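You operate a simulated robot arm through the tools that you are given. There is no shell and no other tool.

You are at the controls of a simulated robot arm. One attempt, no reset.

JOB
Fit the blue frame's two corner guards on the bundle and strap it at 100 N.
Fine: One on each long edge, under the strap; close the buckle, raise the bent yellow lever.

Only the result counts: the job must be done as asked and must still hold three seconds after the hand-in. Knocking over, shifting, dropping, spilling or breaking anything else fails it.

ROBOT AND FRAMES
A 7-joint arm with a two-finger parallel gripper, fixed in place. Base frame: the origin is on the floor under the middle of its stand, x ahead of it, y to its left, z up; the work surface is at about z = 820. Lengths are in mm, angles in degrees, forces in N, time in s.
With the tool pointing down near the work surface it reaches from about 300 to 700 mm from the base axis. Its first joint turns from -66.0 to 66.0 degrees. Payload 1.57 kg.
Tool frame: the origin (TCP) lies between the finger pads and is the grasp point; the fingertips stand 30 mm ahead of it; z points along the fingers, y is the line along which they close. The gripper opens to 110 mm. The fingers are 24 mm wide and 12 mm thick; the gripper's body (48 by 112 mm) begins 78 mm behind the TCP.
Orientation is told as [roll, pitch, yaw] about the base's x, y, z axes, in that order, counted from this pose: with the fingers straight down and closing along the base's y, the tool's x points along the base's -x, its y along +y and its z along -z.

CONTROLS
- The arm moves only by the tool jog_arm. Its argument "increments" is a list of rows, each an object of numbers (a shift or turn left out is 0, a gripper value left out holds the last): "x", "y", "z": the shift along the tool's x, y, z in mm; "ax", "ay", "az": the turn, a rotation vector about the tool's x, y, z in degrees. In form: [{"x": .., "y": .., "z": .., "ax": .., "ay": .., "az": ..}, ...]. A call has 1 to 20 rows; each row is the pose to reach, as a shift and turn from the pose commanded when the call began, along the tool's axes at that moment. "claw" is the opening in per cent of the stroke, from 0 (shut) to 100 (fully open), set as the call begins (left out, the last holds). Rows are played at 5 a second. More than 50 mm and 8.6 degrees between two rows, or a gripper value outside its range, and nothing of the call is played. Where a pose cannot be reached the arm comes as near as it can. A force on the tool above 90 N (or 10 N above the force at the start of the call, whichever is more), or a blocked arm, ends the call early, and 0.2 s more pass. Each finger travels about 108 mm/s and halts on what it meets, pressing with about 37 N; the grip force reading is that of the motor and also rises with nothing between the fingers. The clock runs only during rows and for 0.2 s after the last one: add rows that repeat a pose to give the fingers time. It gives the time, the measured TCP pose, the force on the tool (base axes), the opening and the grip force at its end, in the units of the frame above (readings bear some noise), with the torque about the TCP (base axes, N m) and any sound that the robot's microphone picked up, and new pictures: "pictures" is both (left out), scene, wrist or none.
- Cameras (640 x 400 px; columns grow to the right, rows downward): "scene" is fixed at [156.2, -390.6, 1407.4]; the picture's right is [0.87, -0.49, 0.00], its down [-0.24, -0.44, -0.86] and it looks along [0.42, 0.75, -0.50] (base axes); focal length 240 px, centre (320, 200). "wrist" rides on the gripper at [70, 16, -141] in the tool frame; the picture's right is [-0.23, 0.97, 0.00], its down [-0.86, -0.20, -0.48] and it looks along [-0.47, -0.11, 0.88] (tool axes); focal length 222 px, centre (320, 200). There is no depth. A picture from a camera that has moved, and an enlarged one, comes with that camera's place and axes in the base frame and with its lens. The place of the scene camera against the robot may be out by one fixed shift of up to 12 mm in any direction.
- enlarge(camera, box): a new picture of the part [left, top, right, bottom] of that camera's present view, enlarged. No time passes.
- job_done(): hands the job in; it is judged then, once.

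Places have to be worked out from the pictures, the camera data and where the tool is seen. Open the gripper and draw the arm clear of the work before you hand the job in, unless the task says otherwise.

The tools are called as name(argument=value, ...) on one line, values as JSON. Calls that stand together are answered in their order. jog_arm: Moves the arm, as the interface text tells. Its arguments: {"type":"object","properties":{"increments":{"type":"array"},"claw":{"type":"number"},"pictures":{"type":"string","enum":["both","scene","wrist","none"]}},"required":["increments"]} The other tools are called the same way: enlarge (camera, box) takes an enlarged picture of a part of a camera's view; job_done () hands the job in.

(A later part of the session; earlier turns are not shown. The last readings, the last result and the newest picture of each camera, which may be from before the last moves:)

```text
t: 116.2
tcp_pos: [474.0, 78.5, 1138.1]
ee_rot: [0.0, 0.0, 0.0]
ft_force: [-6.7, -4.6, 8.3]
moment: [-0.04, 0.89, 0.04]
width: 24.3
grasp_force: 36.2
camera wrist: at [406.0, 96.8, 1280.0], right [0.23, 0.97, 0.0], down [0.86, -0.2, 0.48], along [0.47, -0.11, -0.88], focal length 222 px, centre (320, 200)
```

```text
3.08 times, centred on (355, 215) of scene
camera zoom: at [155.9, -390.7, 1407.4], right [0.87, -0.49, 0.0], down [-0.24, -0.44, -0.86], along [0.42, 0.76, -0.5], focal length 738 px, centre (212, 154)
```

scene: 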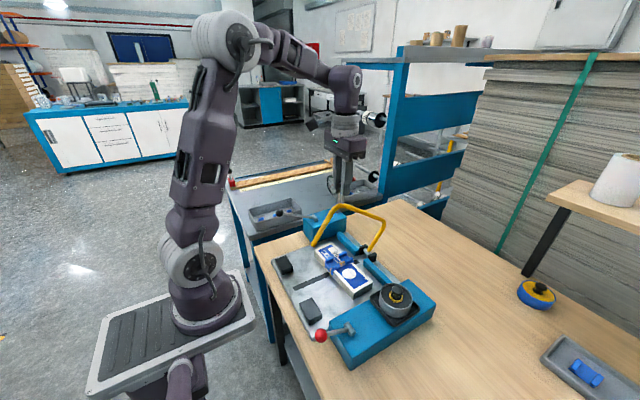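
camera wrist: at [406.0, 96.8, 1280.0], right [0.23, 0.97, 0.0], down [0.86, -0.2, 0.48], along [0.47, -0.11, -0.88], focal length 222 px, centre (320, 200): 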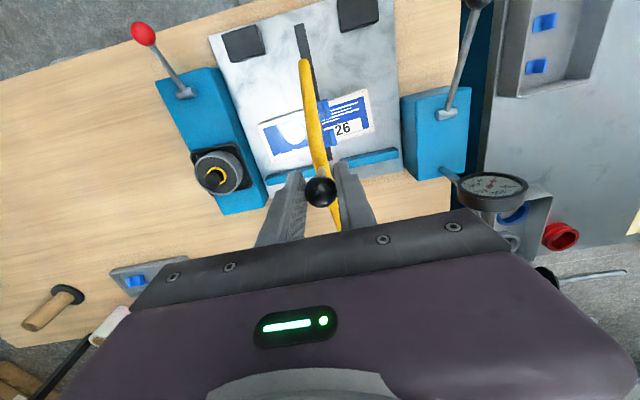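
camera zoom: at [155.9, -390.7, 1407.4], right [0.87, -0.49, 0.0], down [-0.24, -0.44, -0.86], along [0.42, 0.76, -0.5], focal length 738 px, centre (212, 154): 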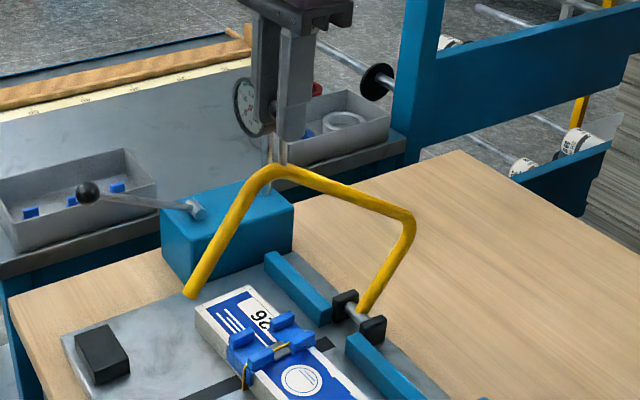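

The strap stays on — good. I continue raising another 33°.

jog_arm(increments=[{"x": -14.9, "z": -5.5}, {"x": -30, "z": -10.4}, {"x": -45.3, "z": -14.3}, {"x": -60.8, "z": -17.6}, {"x": -76.5, "z": -20.1}, {"x": -92.3, "z": -21.6}, {"x": -108.1, "z": -22.4}, {"x": -124, "z": -22.2}, {"x": -139.8, "z": -21.3}, {"x": -155.6, "z": -19.5}, {"x": -171.2, "z": -16.8}, {"x": -171.2, "z": -16.8}], claw=0, pictures="both")

enlarge(camera="scene", box=[310, 140, 430, 270])

```text
t: 118.8
tcp_pos: [621.2, 79.4, 1154.2]
ee_rot: [-0.4, -0.5, -0.3]
ft_force: [4.8, -37.0, 35.8]
moment: [-0.38, -0.24, -0.02]
width: 24.8
grasp_force: 36.8
out of reach, approached as far as the arm can: row 10, 11, 12
camera wrist: at [551.9, 98.5, 1296.8], right [0.23, 0.97, -0.01], down [0.85, -0.2, 0.49], along [0.47, -0.12, -0.87], focal length 222 px, centre (320, 200)
```

scene: 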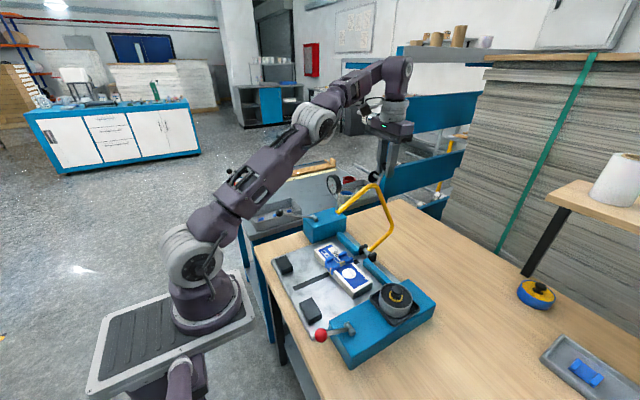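
wrist: 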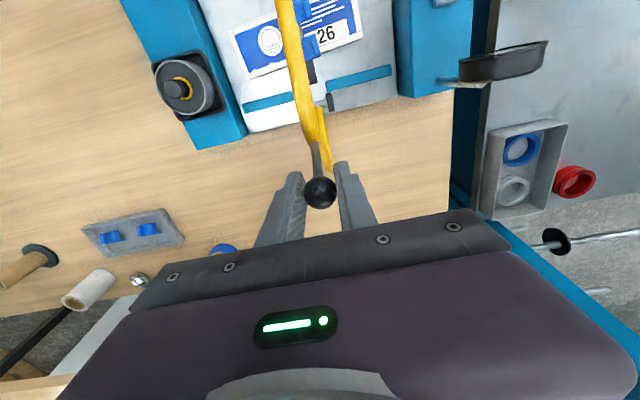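

```text
3.08 times, centred on (370, 205) of scene
camera zoom: at [155.6, -391.9, 1407.1], right [0.87, -0.49, 0.0], down [-0.24, -0.44, -0.86], along [0.42, 0.76, -0.5], focal length 738 px, centre (166, 185)
```

zoom: 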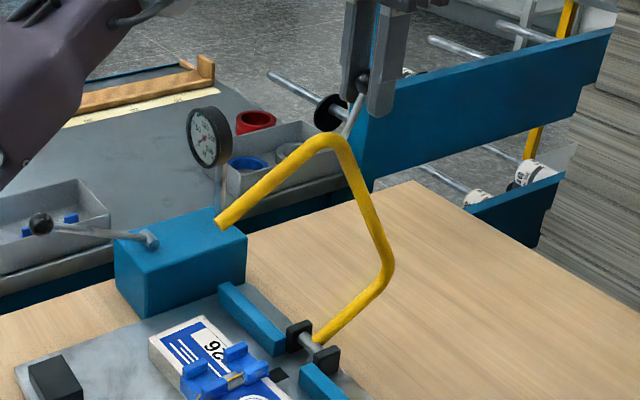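

The arm reaches its limit near x≈621 with the bow at about AB≈33°. I back off slightly to relax the forces before releasing.

jog_arm(increments=[{"x": 8, "z": -1}, {"x": 8, "z": -1}], claw=0, pictures="none")

```text
t: 119.4
tcp_pos: [614.2, 80.8, 1154.3]
ee_rot: [-0.5, -0.2, -0.3]
ft_force: [3.7, -38.3, 15.8]
moment: [-0.22, -0.85, -0.05]
width: 24.3
grasp_force: 35.9
```

jog_arm(increments=[{"x": 2, "y": -1.3, "z": -1.5}, {"x": 2, "y": -1.3, "z": -1.5}], claw=0, pictures="none")

```text
t: 120.0
tcp_pos: [610.5, 80.4, 1153.8]
ee_rot: [-0.4, 0.1, -0.1]
ft_force: [1.9, -35.1, -3.4]
moment: [-0.13, -0.83, -0.07]
width: 24.6
grasp_force: 36.0
```

Vertical force is gone; I release the ball, rise clear above it.

jog_arm(increments=[{}, {}, {}], claw=53, pictures="none")

jog_arm(increments=[{"z": -15}, {"z": -35}, {"z": -60}, {"z": -60}], claw=53, pictures="both")

enlarge(camera="scene", box=[310, 140, 430, 270])

```text
t: 120.8
tcp_pos: [610.5, 84.2, 1154.3]
ee_rot: [0.1, 0.1, 0.0]
ft_force: [0.3, 0.3, -0.1]
moment: [0.0, -0.01, 0.04]
width: 58.4
grasp_force: 0.0
```

```text
t: 121.8
tcp_pos: [590.9, 79.8, 1207.8]
ee_rot: [0.0, 0.0, 0.0]
ft_force: [-0.5, -0.1, 0.4]
moment: [0.0, -0.02, 0.04]
width: 58.2
grasp_force: 0.2
out of reach, approached as far as the arm can: row 2, 3, 4
camera wrist: at [521.4, 96.4, 1351.4], right [0.23, 0.97, 0.0], down [0.85, -0.2, 0.48], along [0.47, -0.11, -0.88], focal length 222 px, centre (320, 200)
```

scene: 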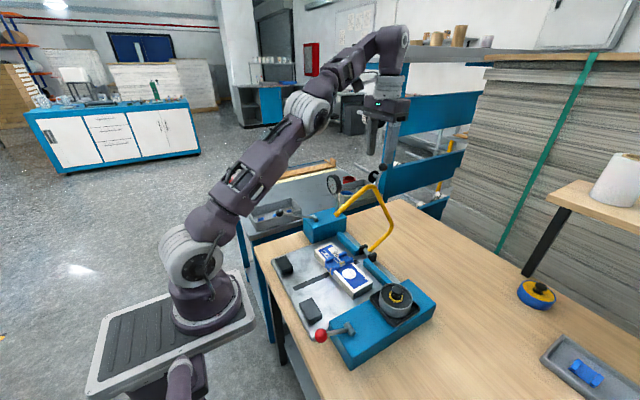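
wrist: 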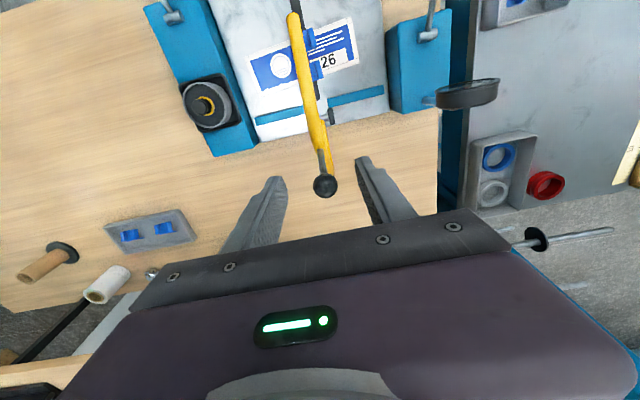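

```text
3.08 times, centred on (370, 205) of scene
camera zoom: at [156.2, -390.6, 1407.4], right [0.87, -0.49, 0.0], down [-0.24, -0.44, -0.86], along [0.42, 0.75, -0.5], focal length 738 px, centre (166, 185)
```

zoom: 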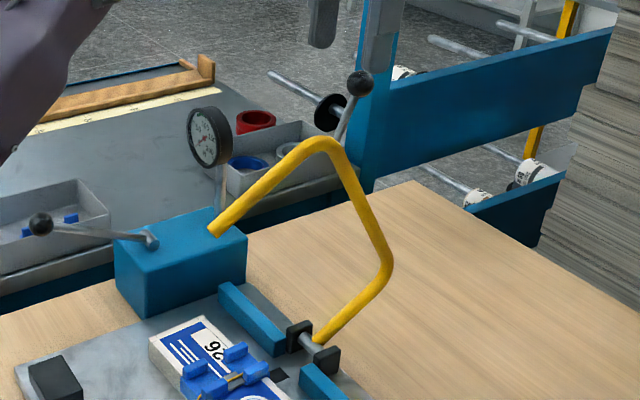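

The bow holds at ≈33° with its tip at ≈(457, 80, 1053). I'll push the tip the rest of the way from the near side with closed fingers: retreat to x≈415, close, and lower to z≈1060.

jog_arm(increments=[{"x": 44}, {"x": 88}, {"x": 132}, {"x": 176}, {"x": 176}], claw=0, pictures="none")

jog_arm(increments=[{"z": 45}, {"z": 90}, {"z": 130}, {"z": 148}, {"z": 148}], claw=0, pictures="both")

enlarge(camera="scene", box=[310, 140, 430, 270])

enlarge(camera="wrist", box=[260, 120, 400, 230])

```text
t: 123.0
tcp_pos: [413.5, 78.2, 1207.6]
ee_rot: [0.0, -0.1, 0.0]
ft_force: [0.8, 0.0, -0.4]
moment: [0.0, 0.02, 0.03]
width: 0.1
grasp_force: 21.0
```

```text
t: 124.2
tcp_pos: [413.6, 79.4, 1060.0]
ee_rot: [0.0, 0.0, 0.1]
ft_force: [0.4, -0.8, 0.3]
moment: [0.02, -0.01, 0.02]
width: 0.0
grasp_force: 21.4
camera wrist: at [343.7, 95.8, 1201.8], right [0.23, 0.97, 0.0], down [0.86, -0.2, 0.48], along [0.47, -0.11, -0.88], focal length 222 px, centre (320, 200)
```

scene: 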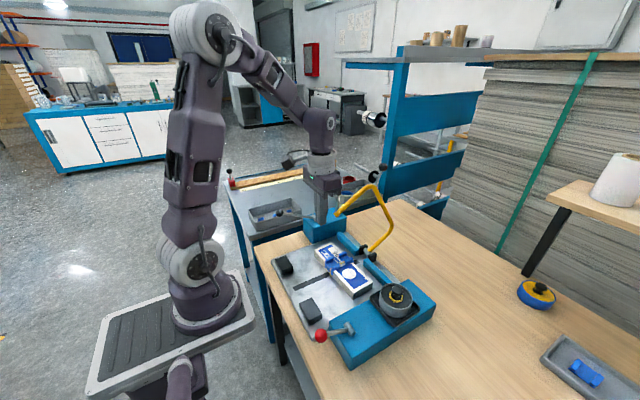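
wrist: 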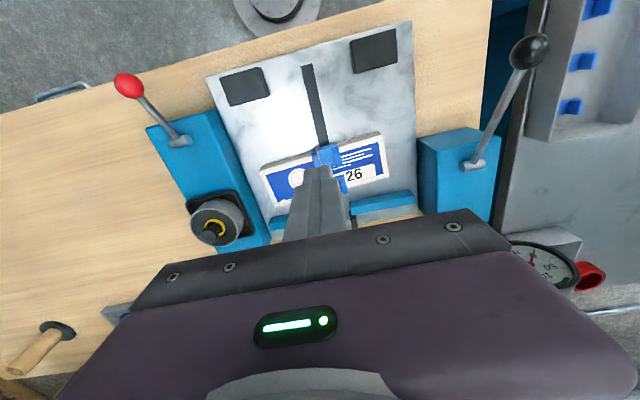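

```text
3.08 times, centred on (370, 205) of scene
camera zoom: at [156.2, -390.6, 1407.4], right [0.87, -0.49, 0.0], down [-0.24, -0.44, -0.86], along [0.42, 0.75, -0.5], focal length 738 px, centre (166, 185)
```

zoom: 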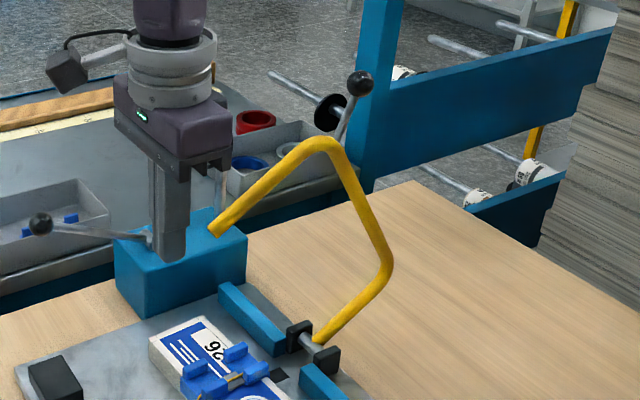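

```text
3.64 times, centred on (330, 175) of wrist
camera zoom: at [343.7, 95.8, 1201.8], right [0.23, 0.97, 0.0], down [0.86, -0.2, 0.48], along [0.47, -0.11, -0.88], focal length 808 px, centre (284, 291)
```

zoom: 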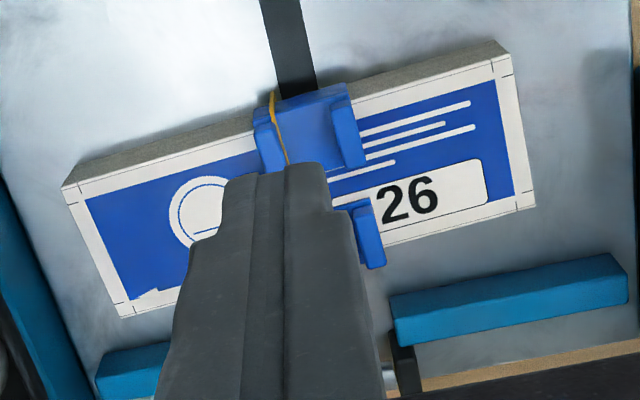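

Fingers are just short of the tip. I push forward following the tip's arc (forward and slightly up) and watch the force.

jog_arm(increments=[{"x": -12}, {"x": -23}, {"x": -33, "z": -6}, {"x": -44, "z": -11.5}, {"x": -55, "z": -17}, {"x": -66, "z": -21.9}, {"x": -78, "z": -26}, {"x": -89, "z": -29.9}, {"x": -97, "z": -32}, {"x": -97, "z": -32}], claw=0, pictures="both")

enlarge(camera="scene", box=[310, 140, 430, 270])

```text
t: 126.4
tcp_pos: [508.2, 81.3, 1093.4]
ee_rot: [0.0, 0.0, 0.0]
ft_force: [-0.2, -0.5, -0.4]
moment: [-0.04, -0.01, -0.01]
width: 0.0
grasp_force: 21.7
camera wrist: at [440.1, 97.4, 1235.9], right [0.23, 0.97, 0.0], down [0.86, -0.2, 0.48], along [0.47, -0.11, -0.88], focal length 222 px, centre (320, 200)
```

scene: 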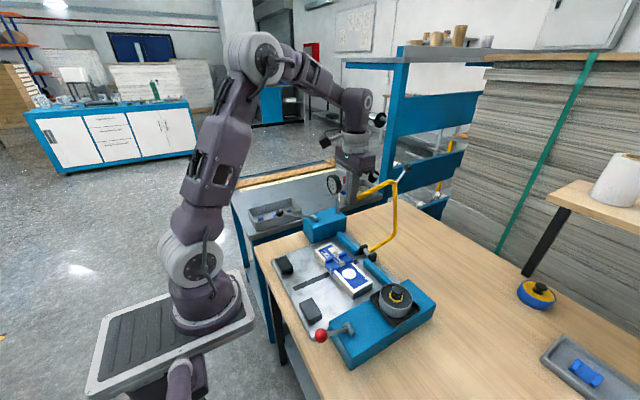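
wrist: 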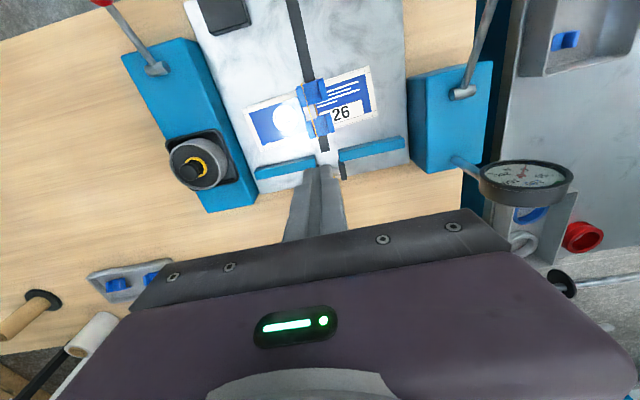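

```text
3.08 times, centred on (370, 205) of scene
camera zoom: at [156.2, -390.6, 1407.4], right [0.87, -0.49, 0.0], down [-0.24, -0.44, -0.86], along [0.42, 0.75, -0.5], focal length 738 px, centre (166, 185)
```

zoom: 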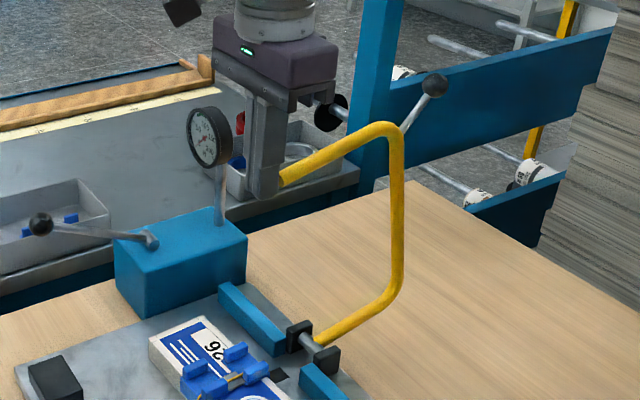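

The bow follows. I push on the last ~25 mm toward its upright stop, in small steps.

jog_arm(increments=[{"x": -5, "z": -0.5}, {"x": -10, "z": -1}, {"x": -15, "z": -1.5}, {"x": -20, "z": -2}, {"x": -24, "z": -2}, {"x": -24, "z": -2}], claw=0, pictures="scene")

enlarge(camera="scene", box=[325, 165, 425, 265])

```text
t: 127.8
tcp_pos: [528.6, 79.8, 1095.6]
ee_rot: [0.0, 0.9, 0.1]
ft_force: [-47.5, 0.2, 3.8]
moment: [0.61, 0.78, -0.02]
width: 0.0
grasp_force: 21.6
```

scene: 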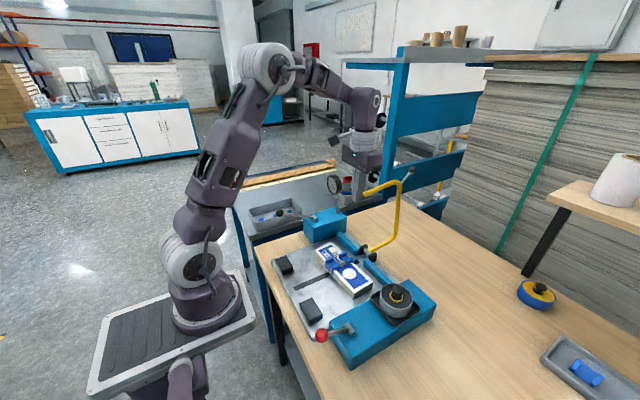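

```text
4.00 times, centred on (375, 215) of scene
camera zoom: at [154.6, -390.6, 1407.5], right [0.87, -0.49, 0.0], down [-0.24, -0.44, -0.86], along [0.42, 0.75, -0.5], focal length 960 px, centre (100, 140)
```

zoom: 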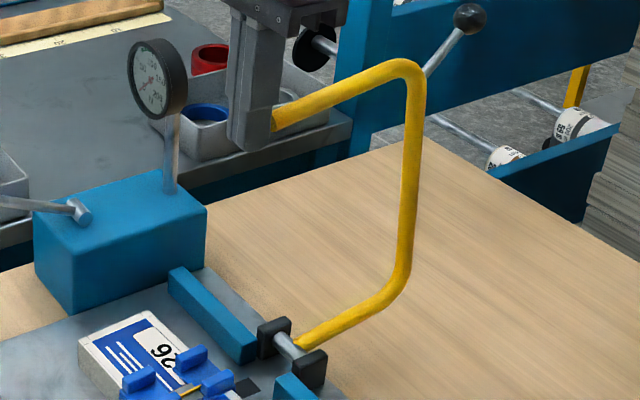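

The bow is at its stop (47 N), at the same place as originally. I back away and check gauge, strap and guards.

jog_arm(increments=[{"x": 20}, {"x": 60}, {"x": 100}, {"x": 130}, {"x": 130}], claw=0, pictures="both")

enlarge(camera="scene", box=[325, 165, 425, 265])

enlarge(camera="scene", box=[325, 240, 375, 290])

enlarge(camera="wrist", box=[240, 60, 420, 200])

enlarge(camera="scene", box=[327, 175, 343, 193])

```text
t: 129.0
tcp_pos: [402.0, 79.1, 1095.7]
ee_rot: [-0.1, 0.0, 0.1]
ft_force: [0.5, -0.4, 0.3]
moment: [-0.02, -0.02, -0.01]
width: 0.1
grasp_force: 21.7
camera wrist: at [333.7, 95.7, 1238.8], right [0.23, 0.97, 0.0], down [0.86, -0.2, 0.48], along [0.47, -0.11, -0.88], focal length 222 px, centre (320, 200)
```

scene: 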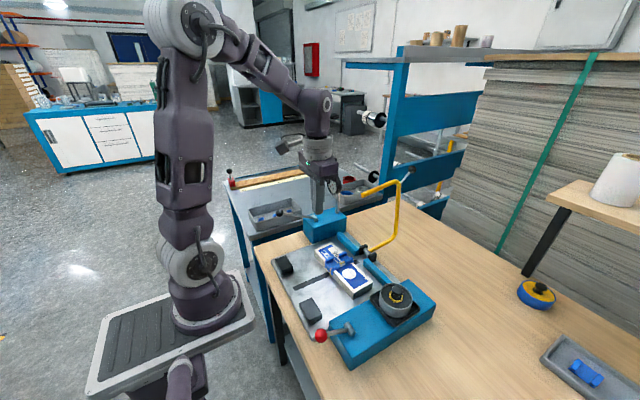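
wrist: 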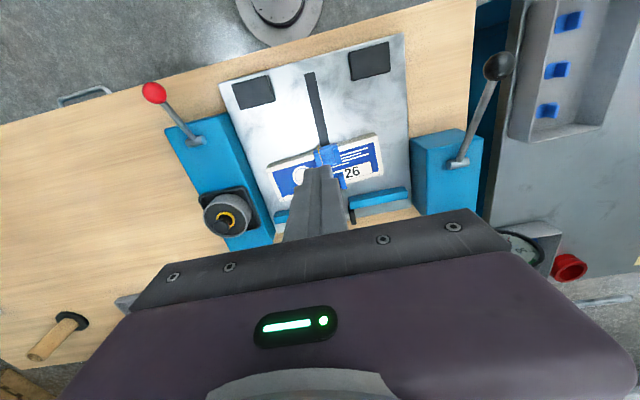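

```text
4.00 times, centred on (375, 215) of scene
camera zoom: at [156.2, -390.6, 1407.4], right [0.87, -0.49, 0.0], down [-0.24, -0.44, -0.86], along [0.42, 0.75, -0.5], focal length 960 px, centre (100, 140)
```

zoom: 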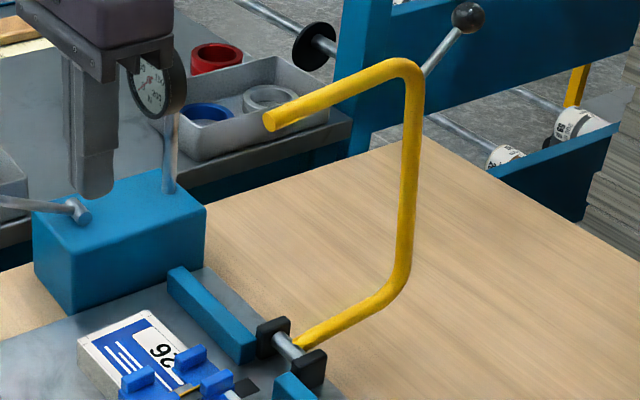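

```text
8.00 times, centred on (350, 265) of scene
camera zoom: at [156.2, -390.6, 1407.4], right [0.87, -0.49, 0.0], down [-0.24, -0.44, -0.86], along [0.42, 0.75, -0.5], focal length 1920 px, centre (80, -320)
```

zoom: 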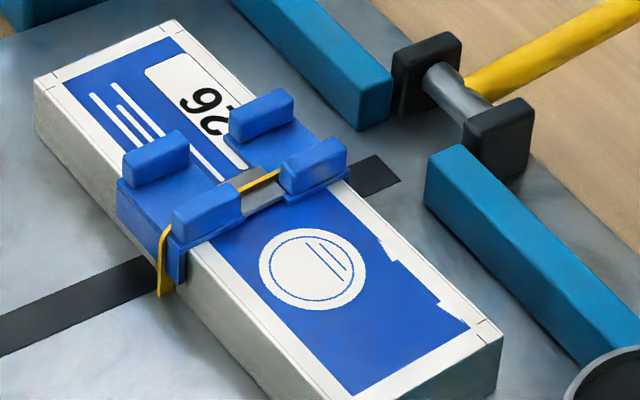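

```text
2.86 times, centred on (330, 130) of wrist
camera zoom: at [333.7, 95.7, 1238.8], right [0.23, 0.97, 0.0], down [0.86, -0.2, 0.48], along [0.47, -0.11, -0.88], focal length 635 px, centre (291, 400)
```

zoom: 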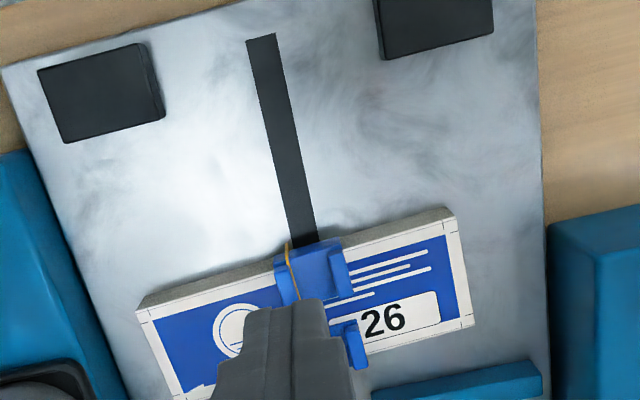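

```text
16.00 times, centred on (335, 184) of scene
camera zoom: at [156.2, -390.6, 1407.4], right [0.87, -0.49, 0.0], down [-0.24, -0.44, -0.86], along [0.42, 0.75, -0.5], focal length 3839 px, centre (80, 456)
```

zoom: 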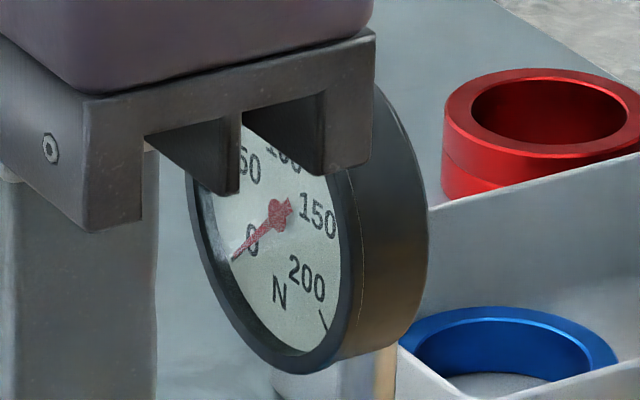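

All steps are done in principle. Before handing in I want to check exactly how the strap lies in the guards' channels; I look from the +y side.

jog_arm(increments=[{"y": 35, "z": 20}, {"y": 70, "z": 50}, {"y": 91, "z": 85}, {"y": 91, "z": 95}, {"y": 91, "z": 95}], claw=0, pictures="both")

enlarge(camera="wrist", box=[200, 120, 300, 210])

enlarge(camera="wrist", box=[235, 145, 285, 195])

```text
t: 130.2
tcp_pos: [401.9, 171.2, 1001.8]
ee_rot: [-0.1, 0.1, -0.1]
ft_force: [0.4, 0.4, 0.0]
moment: [0.02, -0.02, 0.01]
width: 0.0
grasp_force: 21.5
camera wrist: at [333.9, 188.4, 1143.4], right [0.23, 0.97, 0.0], down [0.86, -0.2, 0.48], along [0.47, -0.11, -0.88], focal length 222 px, centre (320, 200)
```

scene: 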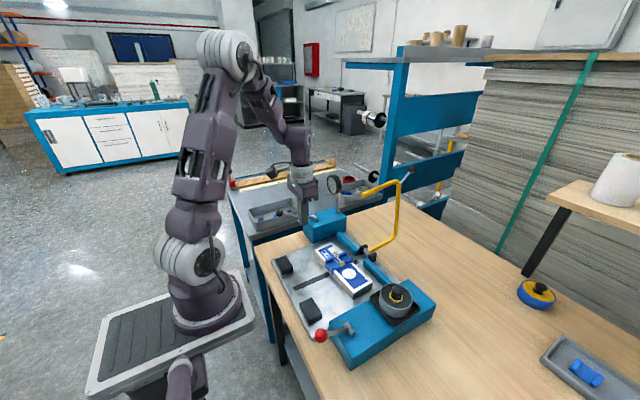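
wrist: 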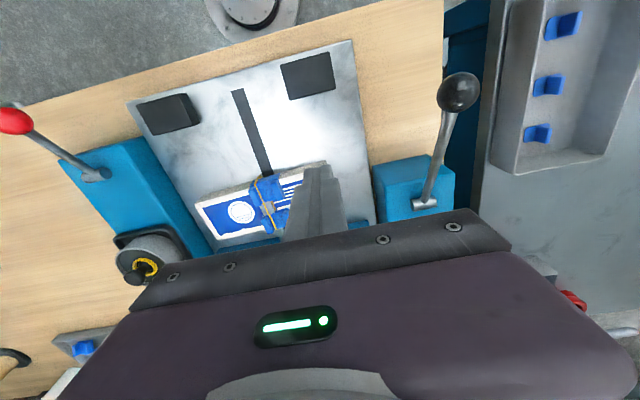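

```text
4.44 times, centred on (250, 165) of wrist
camera zoom: at [333.9, 188.4, 1143.4], right [0.23, 0.97, 0.0], down [0.86, -0.2, 0.48], along [0.47, -0.11, -0.88], focal length 987 px, centre (631, 356)
```

zoom: 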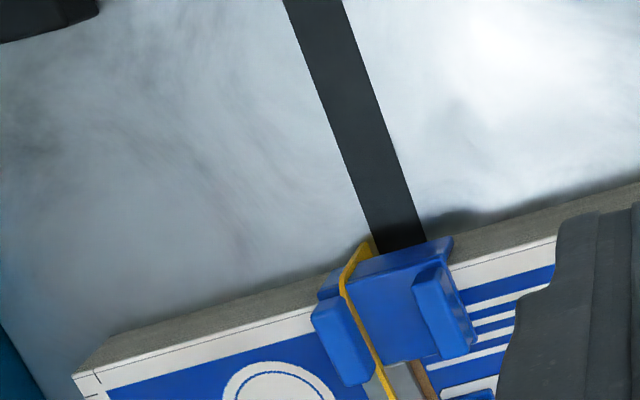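

```text
8.00 times, centred on (260, 170) of wrist
camera zoom: at [333.9, 188.4, 1143.4], right [0.23, 0.97, 0.0], down [0.86, -0.2, 0.48], along [0.47, -0.11, -0.88], focal length 1777 px, centre (800, 440)
```

zoom: 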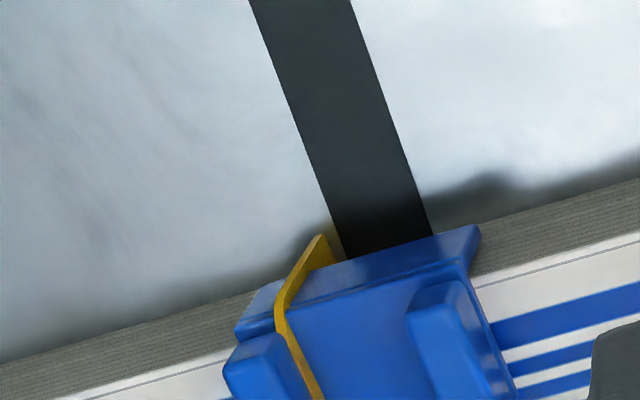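

The strap runs in the bundle's own centre plane: inside both channels but 8 and 10 mm from the guards' centres. With the bow up I can try to gently slide the guards toward centre — only if they move freely. I approach guard 2 from its +y side with closed fingers, staying above first.

jog_arm(increments=[{"x": -18, "y": -16, "z": 20}, {"x": -36, "y": -32, "z": 45}, {"x": -50, "y": -42, "z": 70}, {"x": -50, "y": -42, "z": 70}], claw=0, pictures="both")

enlarge(camera="wrist", box=[210, 110, 330, 210])

enlarge(camera="scene", box=[325, 225, 375, 275])

```text
t: 131.2
tcp_pos: [451.4, 131.3, 929.8]
ee_rot: [0.0, 0.0, 0.0]
ft_force: [0.0, -0.4, 0.2]
moment: [-0.01, 0.0, 0.01]
width: 0.0
grasp_force: 21.2
camera wrist: at [382.3, 147.3, 1071.4], right [0.23, 0.97, 0.0], down [0.86, -0.2, 0.48], along [0.47, -0.11, -0.88], focal length 222 px, centre (320, 200)
```

scene: 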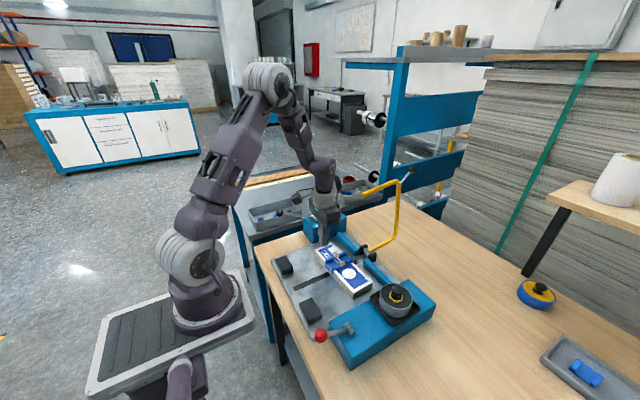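
wrist: 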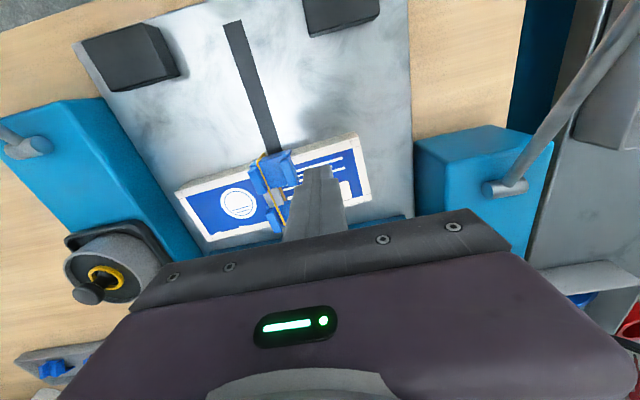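

```text
4.00 times, centred on (270, 160) of wrist
camera zoom: at [382.3, 147.3, 1071.4], right [0.23, 0.97, 0.0], down [0.86, -0.2, 0.48], along [0.47, -0.11, -0.88], focal length 888 px, centre (520, 360)
```

zoom: 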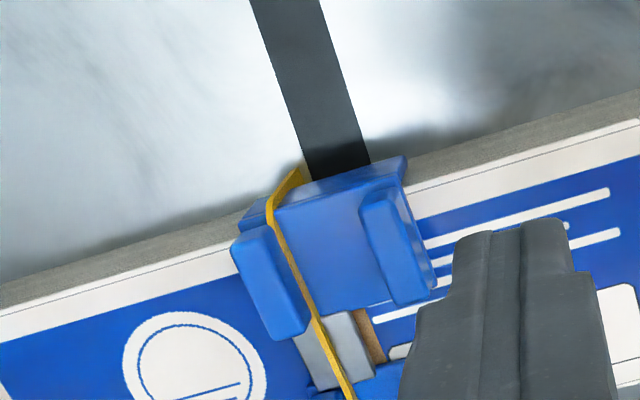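

```text
8.00 times, centred on (350, 250) of scene
camera zoom: at [156.2, -390.6, 1407.4], right [0.87, -0.49, 0.0], down [-0.24, -0.44, -0.86], along [0.42, 0.75, -0.5], focal length 1920 px, centre (80, -200)
```

zoom: 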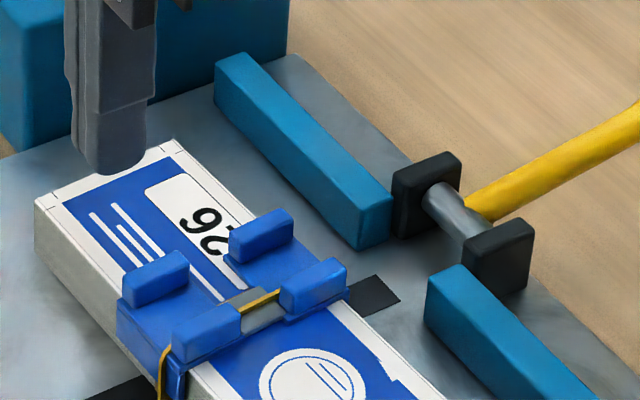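

I lower beside guard 2 (tips ~5 mm above the bundle top), then approach its +y rib in small steps watching Fy.

jog_arm(increments=[{"z": 15}, {"z": 33}, {"z": 33}], claw=0, pictures="none")

jog_arm(increments=[{"y": -5}, {"y": -10}, {"y": -12}, {"y": -12}], claw=0, pictures="both")

enlarge(camera="wrist", box=[230, 120, 350, 210])

enlarge(camera="scene", box=[325, 235, 365, 275])

```text
t: 132.0
tcp_pos: [452.2, 130.1, 896.7]
ee_rot: [0.1, 0.0, -0.1]
ft_force: [0.2, -0.5, -0.1]
moment: [0.01, -0.01, 0.0]
width: 0.0
grasp_force: 21.5
```

```text
t: 133.0
tcp_pos: [453.2, 117.5, 897.5]
ee_rot: [0.0, 0.0, -0.1]
ft_force: [1.2, -0.7, -0.6]
moment: [0.01, -0.01, -0.02]
width: 0.0
grasp_force: 21.3
camera wrist: at [384.7, 132.9, 1039.6], right [0.23, 0.97, 0.0], down [0.86, -0.2, 0.48], along [0.47, -0.11, -0.88], focal length 222 px, centre (320, 200)
```

scene: 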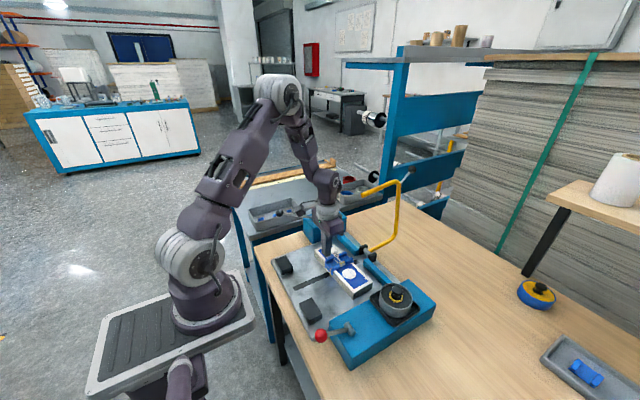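
wrist: 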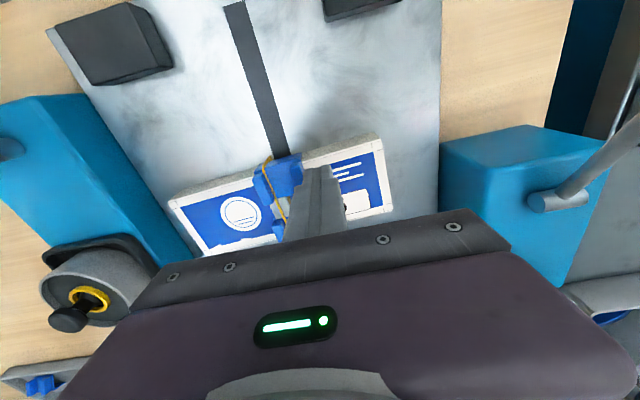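

```text
4.44 times, centred on (290, 165) of wrist
camera zoom: at [384.7, 132.9, 1039.6], right [0.23, 0.97, 0.0], down [0.86, -0.2, 0.48], along [0.47, -0.11, -0.88], focal length 987 px, centre (453, 356)
```

zoom: 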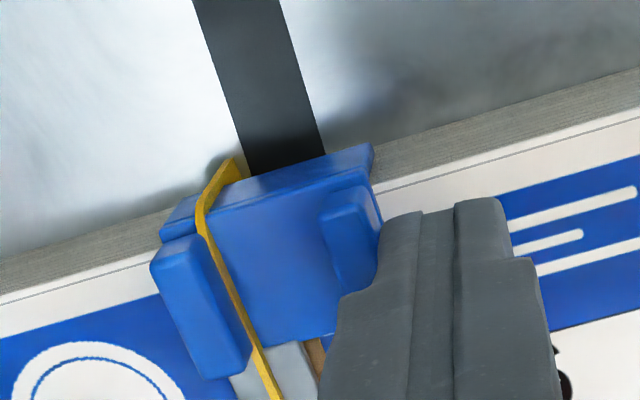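

```text
10.00 times, centred on (345, 255) of scene
camera zoom: at [156.2, -390.6, 1407.4], right [0.87, -0.49, 0.0], down [-0.24, -0.44, -0.86], along [0.42, 0.75, -0.5], focal length 2400 px, centre (70, -350)
```

zoom: 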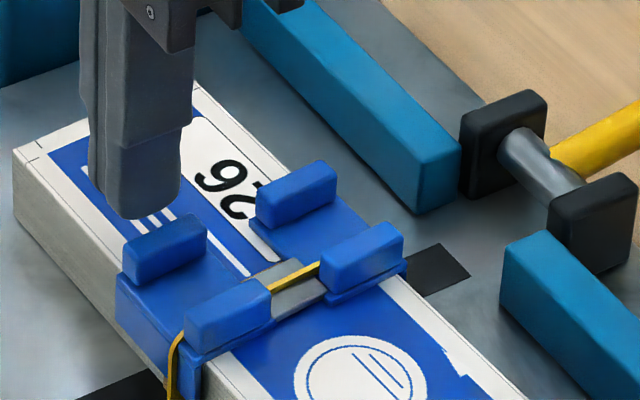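

Nearly touching the rib. I advance 1 mm at a time, reading Fy.

jog_arm(increments=[{"y": -1}, {"y": -1}], claw=0, pictures="none")

jog_arm(increments=[{"y": -1}, {"y": -1}], claw=0, pictures="none")

jog_arm(increments=[{"y": -1}, {"y": -1}], claw=0, pictures="none")

enlarge(camera="scene", box=[325, 235, 365, 275])

```text
t: 133.6
tcp_pos: [453.4, 116.8, 898.1]
ee_rot: [0.1, -0.1, -0.1]
ft_force: [0.1, 0.0, 0.6]
moment: [-0.02, 0.0, 0.01]
width: 0.0
grasp_force: 21.4
```

```text
t: 134.2
tcp_pos: [453.6, 114.6, 896.9]
ee_rot: [-0.1, 0.0, 0.1]
ft_force: [0.0, -1.0, 0.9]
moment: [0.0, -0.01, 0.0]
width: 0.0
grasp_force: 21.3
```

```text
t: 134.8
tcp_pos: [452.9, 113.4, 896.9]
ee_rot: [0.1, 0.0, 0.0]
ft_force: [0.9, 0.4, -0.4]
moment: [0.06, 0.05, -0.01]
width: 0.0
grasp_force: 21.2
```

```text
10.00 times, centred on (345, 255) of scene
camera zoom: at [156.2, -390.6, 1407.4], right [0.87, -0.49, 0.0], down [-0.24, -0.44, -0.86], along [0.42, 0.75, -0.5], focal length 2400 px, centre (70, -350)
```

zoom: 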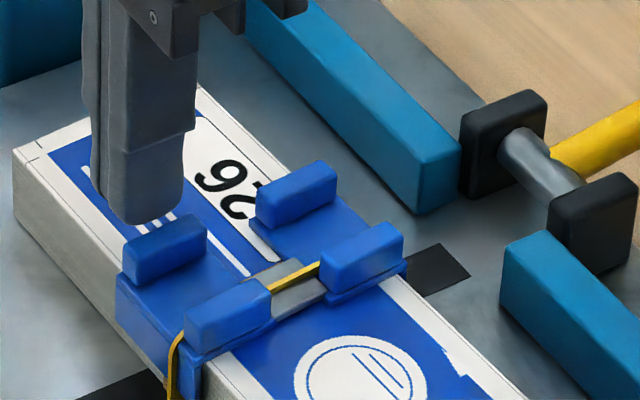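

No contact yet. Continue in 1 mm steps.

jog_arm(increments=[{"y": -1}, {"y": -1}], claw=0, pictures="none")

jog_arm(increments=[{"y": -1}, {"y": -1}], claw=0, pictures="none")

enlarge(camera="scene", box=[325, 235, 365, 275])

enlarge(camera="wrist", box=[230, 120, 350, 210])

```text
t: 135.4
tcp_pos: [452.3, 112.8, 896.3]
ee_rot: [0.1, 0.0, 0.0]
ft_force: [-0.3, -0.3, 0.0]
moment: [0.04, 0.0, -0.02]
width: 0.0
grasp_force: 20.8
```

```text
t: 136.0
tcp_pos: [453.1, 111.6, 896.3]
ee_rot: [0.0, 0.0, 0.1]
ft_force: [-0.3, 0.1, -0.1]
moment: [-0.02, 0.02, 0.02]
width: 0.0
grasp_force: 21.6
```

```text
10.00 times, centred on (345, 255) of scene
camera zoom: at [156.2, -390.6, 1407.4], right [0.87, -0.49, 0.0], down [-0.24, -0.44, -0.86], along [0.42, 0.75, -0.5], focal length 2400 px, centre (70, -350)
```

zoom: 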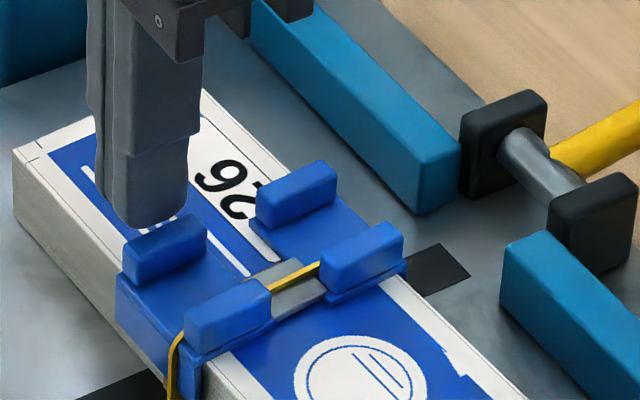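

```text
4.44 times, centred on (290, 165) of wrist
camera zoom: at [384.6, 128.1, 1039.8], right [0.23, 0.97, 0.0], down [0.86, -0.2, 0.48], along [0.47, -0.11, -0.88], focal length 987 px, centre (453, 356)
```

zoom: 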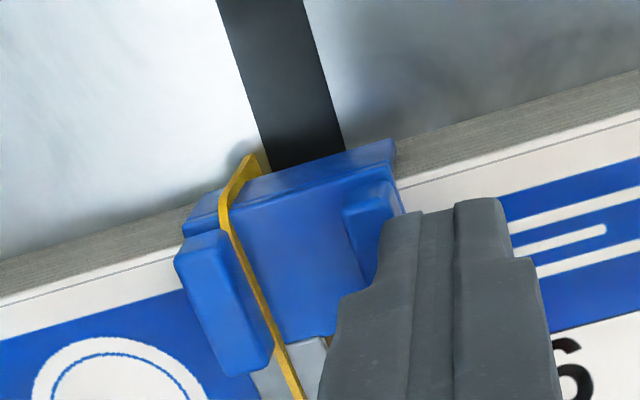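

Still no contact; continue.

jog_arm(increments=[{"y": -1}, {"y": -1}], claw=0, pictures="none")

jog_arm(increments=[{"y": -1}, {"y": -1}], claw=0, pictures="none")

jog_arm(increments=[{"y": -1}, {"y": -1}], claw=0, pictures="none")

enlarge(camera="scene", box=[325, 235, 365, 275])

```text
t: 136.6
tcp_pos: [453.6, 110.5, 896.8]
ee_rot: [0.0, 0.1, 0.0]
ft_force: [-0.2, -0.1, 0.4]
moment: [-0.02, 0.02, -0.02]
width: 0.0
grasp_force: 21.1
```

```text
t: 137.2
tcp_pos: [451.9, 110.2, 897.0]
ee_rot: [0.0, -0.1, 0.0]
ft_force: [0.5, 0.0, -0.1]
moment: [0.04, 0.0, 0.01]
width: 0.0
grasp_force: 21.4
```

```text
t: 137.8
tcp_pos: [452.9, 109.4, 897.0]
ee_rot: [0.0, -0.1, 0.1]
ft_force: [-0.4, -0.2, -0.4]
moment: [0.02, -0.01, -0.01]
width: 0.2
grasp_force: 21.8
```

```text
10.00 times, centred on (345, 255) of scene
camera zoom: at [156.2, -390.6, 1407.4], right [0.87, -0.49, 0.0], down [-0.24, -0.44, -0.86], along [0.42, 0.75, -0.5], focal length 2400 px, centre (70, -350)
```

zoom: 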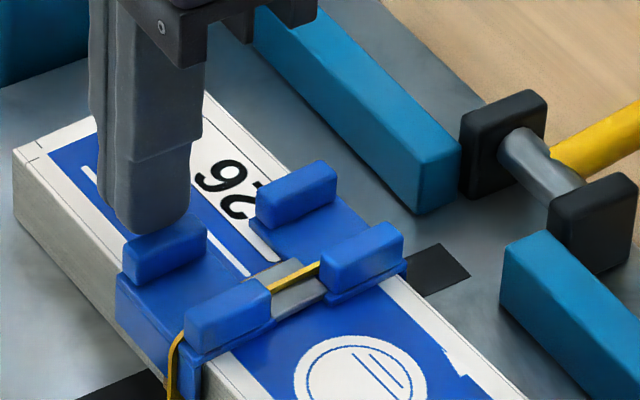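

The rounded fingertip may not face the rib fully; I lower 2.5 mm (still ~3 mm above the bundle) and continue stepping.

jog_arm(increments=[{"z": 1.5}, {"z": 2.5}, {"z": 2.5}], claw=0, pictures="none")

jog_arm(increments=[{"y": -1}, {"y": -1}], claw=0, pictures="none")

jog_arm(increments=[{"y": -1}, {"y": -1}], claw=0, pictures="none")

enlarge(camera="scene", box=[325, 235, 365, 275])

```text
t: 138.6
tcp_pos: [453.1, 109.8, 894.4]
ee_rot: [0.1, 0.1, 0.1]
ft_force: [-0.6, 0.2, 13.1]
moment: [-0.08, 0.03, -0.01]
width: 0.2
grasp_force: 21.1
```

```text
t: 139.2
tcp_pos: [452.2, 108.5, 895.2]
ee_rot: [0.0, 0.0, 0.0]
ft_force: [0.2, 3.8, 15.0]
moment: [0.07, 0.03, -0.04]
width: 0.1
grasp_force: 21.7
```

```text
t: 139.8
tcp_pos: [452.2, 106.4, 894.3]
ee_rot: [-0.1, 0.1, 0.1]
ft_force: [-0.9, 3.2, 14.4]
moment: [-0.06, -0.01, 0.01]
width: 0.0
grasp_force: 21.4
```

```text
10.00 times, centred on (345, 255) of scene
camera zoom: at [156.0, -390.6, 1407.4], right [0.87, -0.49, 0.0], down [-0.24, -0.44, -0.86], along [0.42, 0.75, -0.5], focal length 2400 px, centre (70, -350)
```

zoom: 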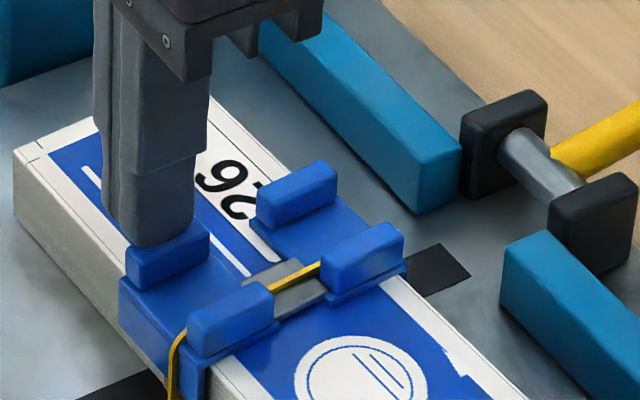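

The guard slides freely (moved ~2 mm with only ~3 N; bundle and strap unchanged). I relieve the vertical load by 0.8 mm and push on in small steps.

jog_arm(increments=[{"z": -0.8}, {"y": -1, "z": -0.8}, {"y": -2, "z": -0.8}, {"y": -2, "z": -0.8}], claw=0, pictures="none")

enlarge(camera="scene", box=[325, 235, 365, 275])

enlarge(camera="wrist", box=[230, 120, 350, 210])

```text
t: 140.8
tcp_pos: [452.6, 103.5, 895.5]
ee_rot: [0.0, 0.1, 0.1]
ft_force: [-0.4, 0.3, 1.9]
moment: [0.01, -0.01, 0.0]
width: 0.1
grasp_force: 21.5
```

```text
10.00 times, centred on (345, 255) of scene
camera zoom: at [156.2, -390.6, 1407.4], right [0.87, -0.49, 0.0], down [-0.24, -0.44, -0.86], along [0.42, 0.75, -0.5], focal length 2400 px, centre (70, -350)
```

zoom: 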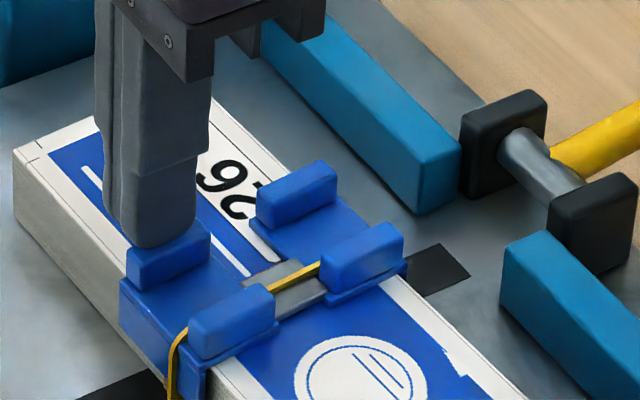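

```text
4.44 times, centred on (290, 165) of wrist
camera zoom: at [383.6, 121.3, 1038.0], right [0.23, 0.97, 0.0], down [0.86, -0.2, 0.48], along [0.46, -0.11, -0.88], focal length 987 px, centre (453, 356)
```

zoom: 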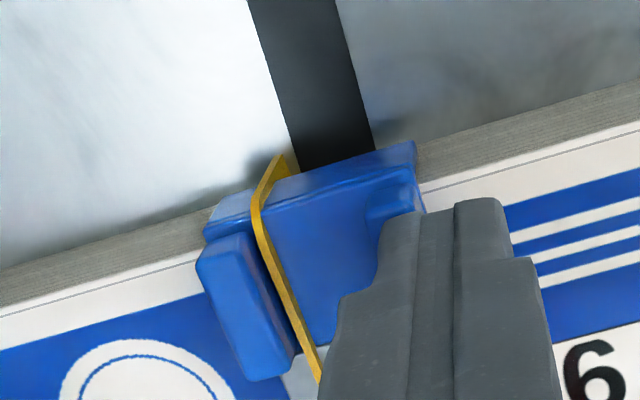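

Light contact and the guard slides; the strap is coming off the rib toward the middle. I push 2 mm more and look.

jog_arm(increments=[{"y": -1}, {"y": -2}, {"y": -2}], claw=0, pictures="none")

enlarge(camera="scene", box=[325, 235, 365, 275])

enlarge(camera="wrist", box=[230, 120, 350, 210])

```text
t: 141.6
tcp_pos: [452.2, 102.3, 895.7]
ee_rot: [0.0, 0.1, 0.1]
ft_force: [0.0, 0.7, -0.3]
moment: [0.01, -0.01, 0.02]
width: 0.1
grasp_force: 21.4
```

```text
10.00 times, centred on (345, 255) of scene
camera zoom: at [156.2, -390.6, 1407.4], right [0.87, -0.49, 0.0], down [-0.24, -0.44, -0.86], along [0.42, 0.75, -0.5], focal length 2400 px, centre (70, -350)
```

zoom: 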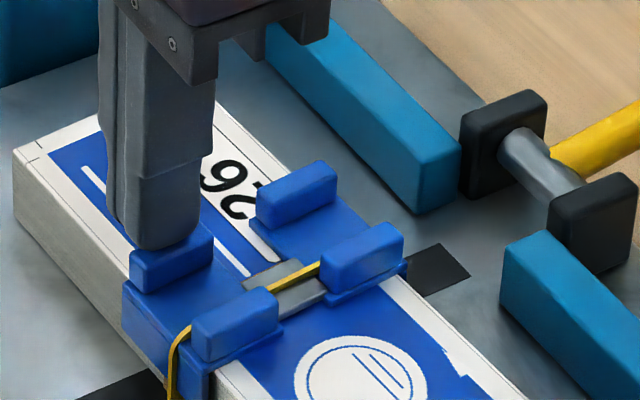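

```text
4.44 times, centred on (290, 165) of wrist
camera zoom: at [383.8, 119.4, 1038.4], right [0.23, 0.97, 0.0], down [0.86, -0.2, 0.48], along [0.47, -0.11, -0.88], focal length 987 px, centre (453, 356)
```

zoom: 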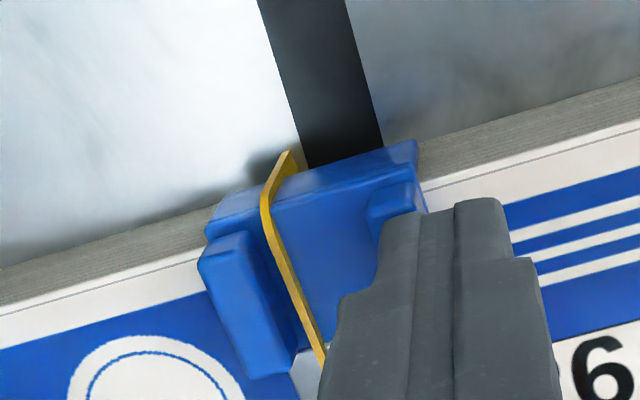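

It works: guard slides, bundle and strap stay. 2 mm more.

jog_arm(increments=[{"y": -1}, {"y": -2}, {"y": -2}], claw=0, pictures="none")

jog_arm(increments=[{"y": -1}, {"y": -2}, {"y": -2}], claw=0, pictures="none")

enlarge(camera="scene", box=[325, 235, 365, 275])

enlarge(camera="wrist", box=[230, 120, 350, 210])

```text
t: 142.4
tcp_pos: [453.2, 102.1, 894.6]
ee_rot: [0.1, -0.1, 0.0]
ft_force: [-0.1, 1.8, 4.4]
moment: [0.04, -0.01, 0.02]
width: 0.2
grasp_force: 21.5
```

```text
t: 143.2
tcp_pos: [452.9, 98.8, 896.1]
ee_rot: [0.0, 0.2, 0.0]
ft_force: [0.1, 1.3, 3.4]
moment: [0.02, 0.01, 0.01]
width: 0.0
grasp_force: 21.3
```

```text
10.00 times, centred on (345, 255) of scene
camera zoom: at [156.1, -390.6, 1407.4], right [0.87, -0.49, 0.0], down [-0.24, -0.44, -0.86], along [0.42, 0.75, -0.5], focal length 2400 px, centre (70, -350)
```

zoom: 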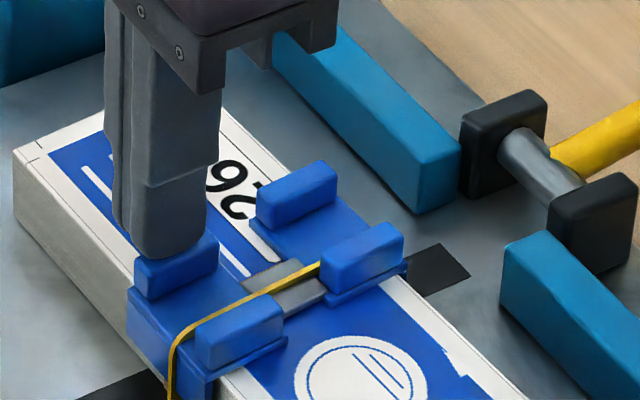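

```text
4.44 times, centred on (290, 165) of wrist
camera zoom: at [383.8, 115.8, 1037.8], right [0.23, 0.97, 0.0], down [0.86, -0.2, 0.48], along [0.47, -0.11, -0.88], focal length 987 px, centre (453, 356)
```

zoom: 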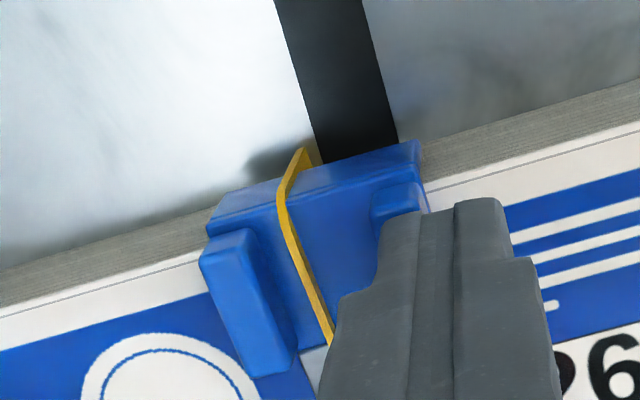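

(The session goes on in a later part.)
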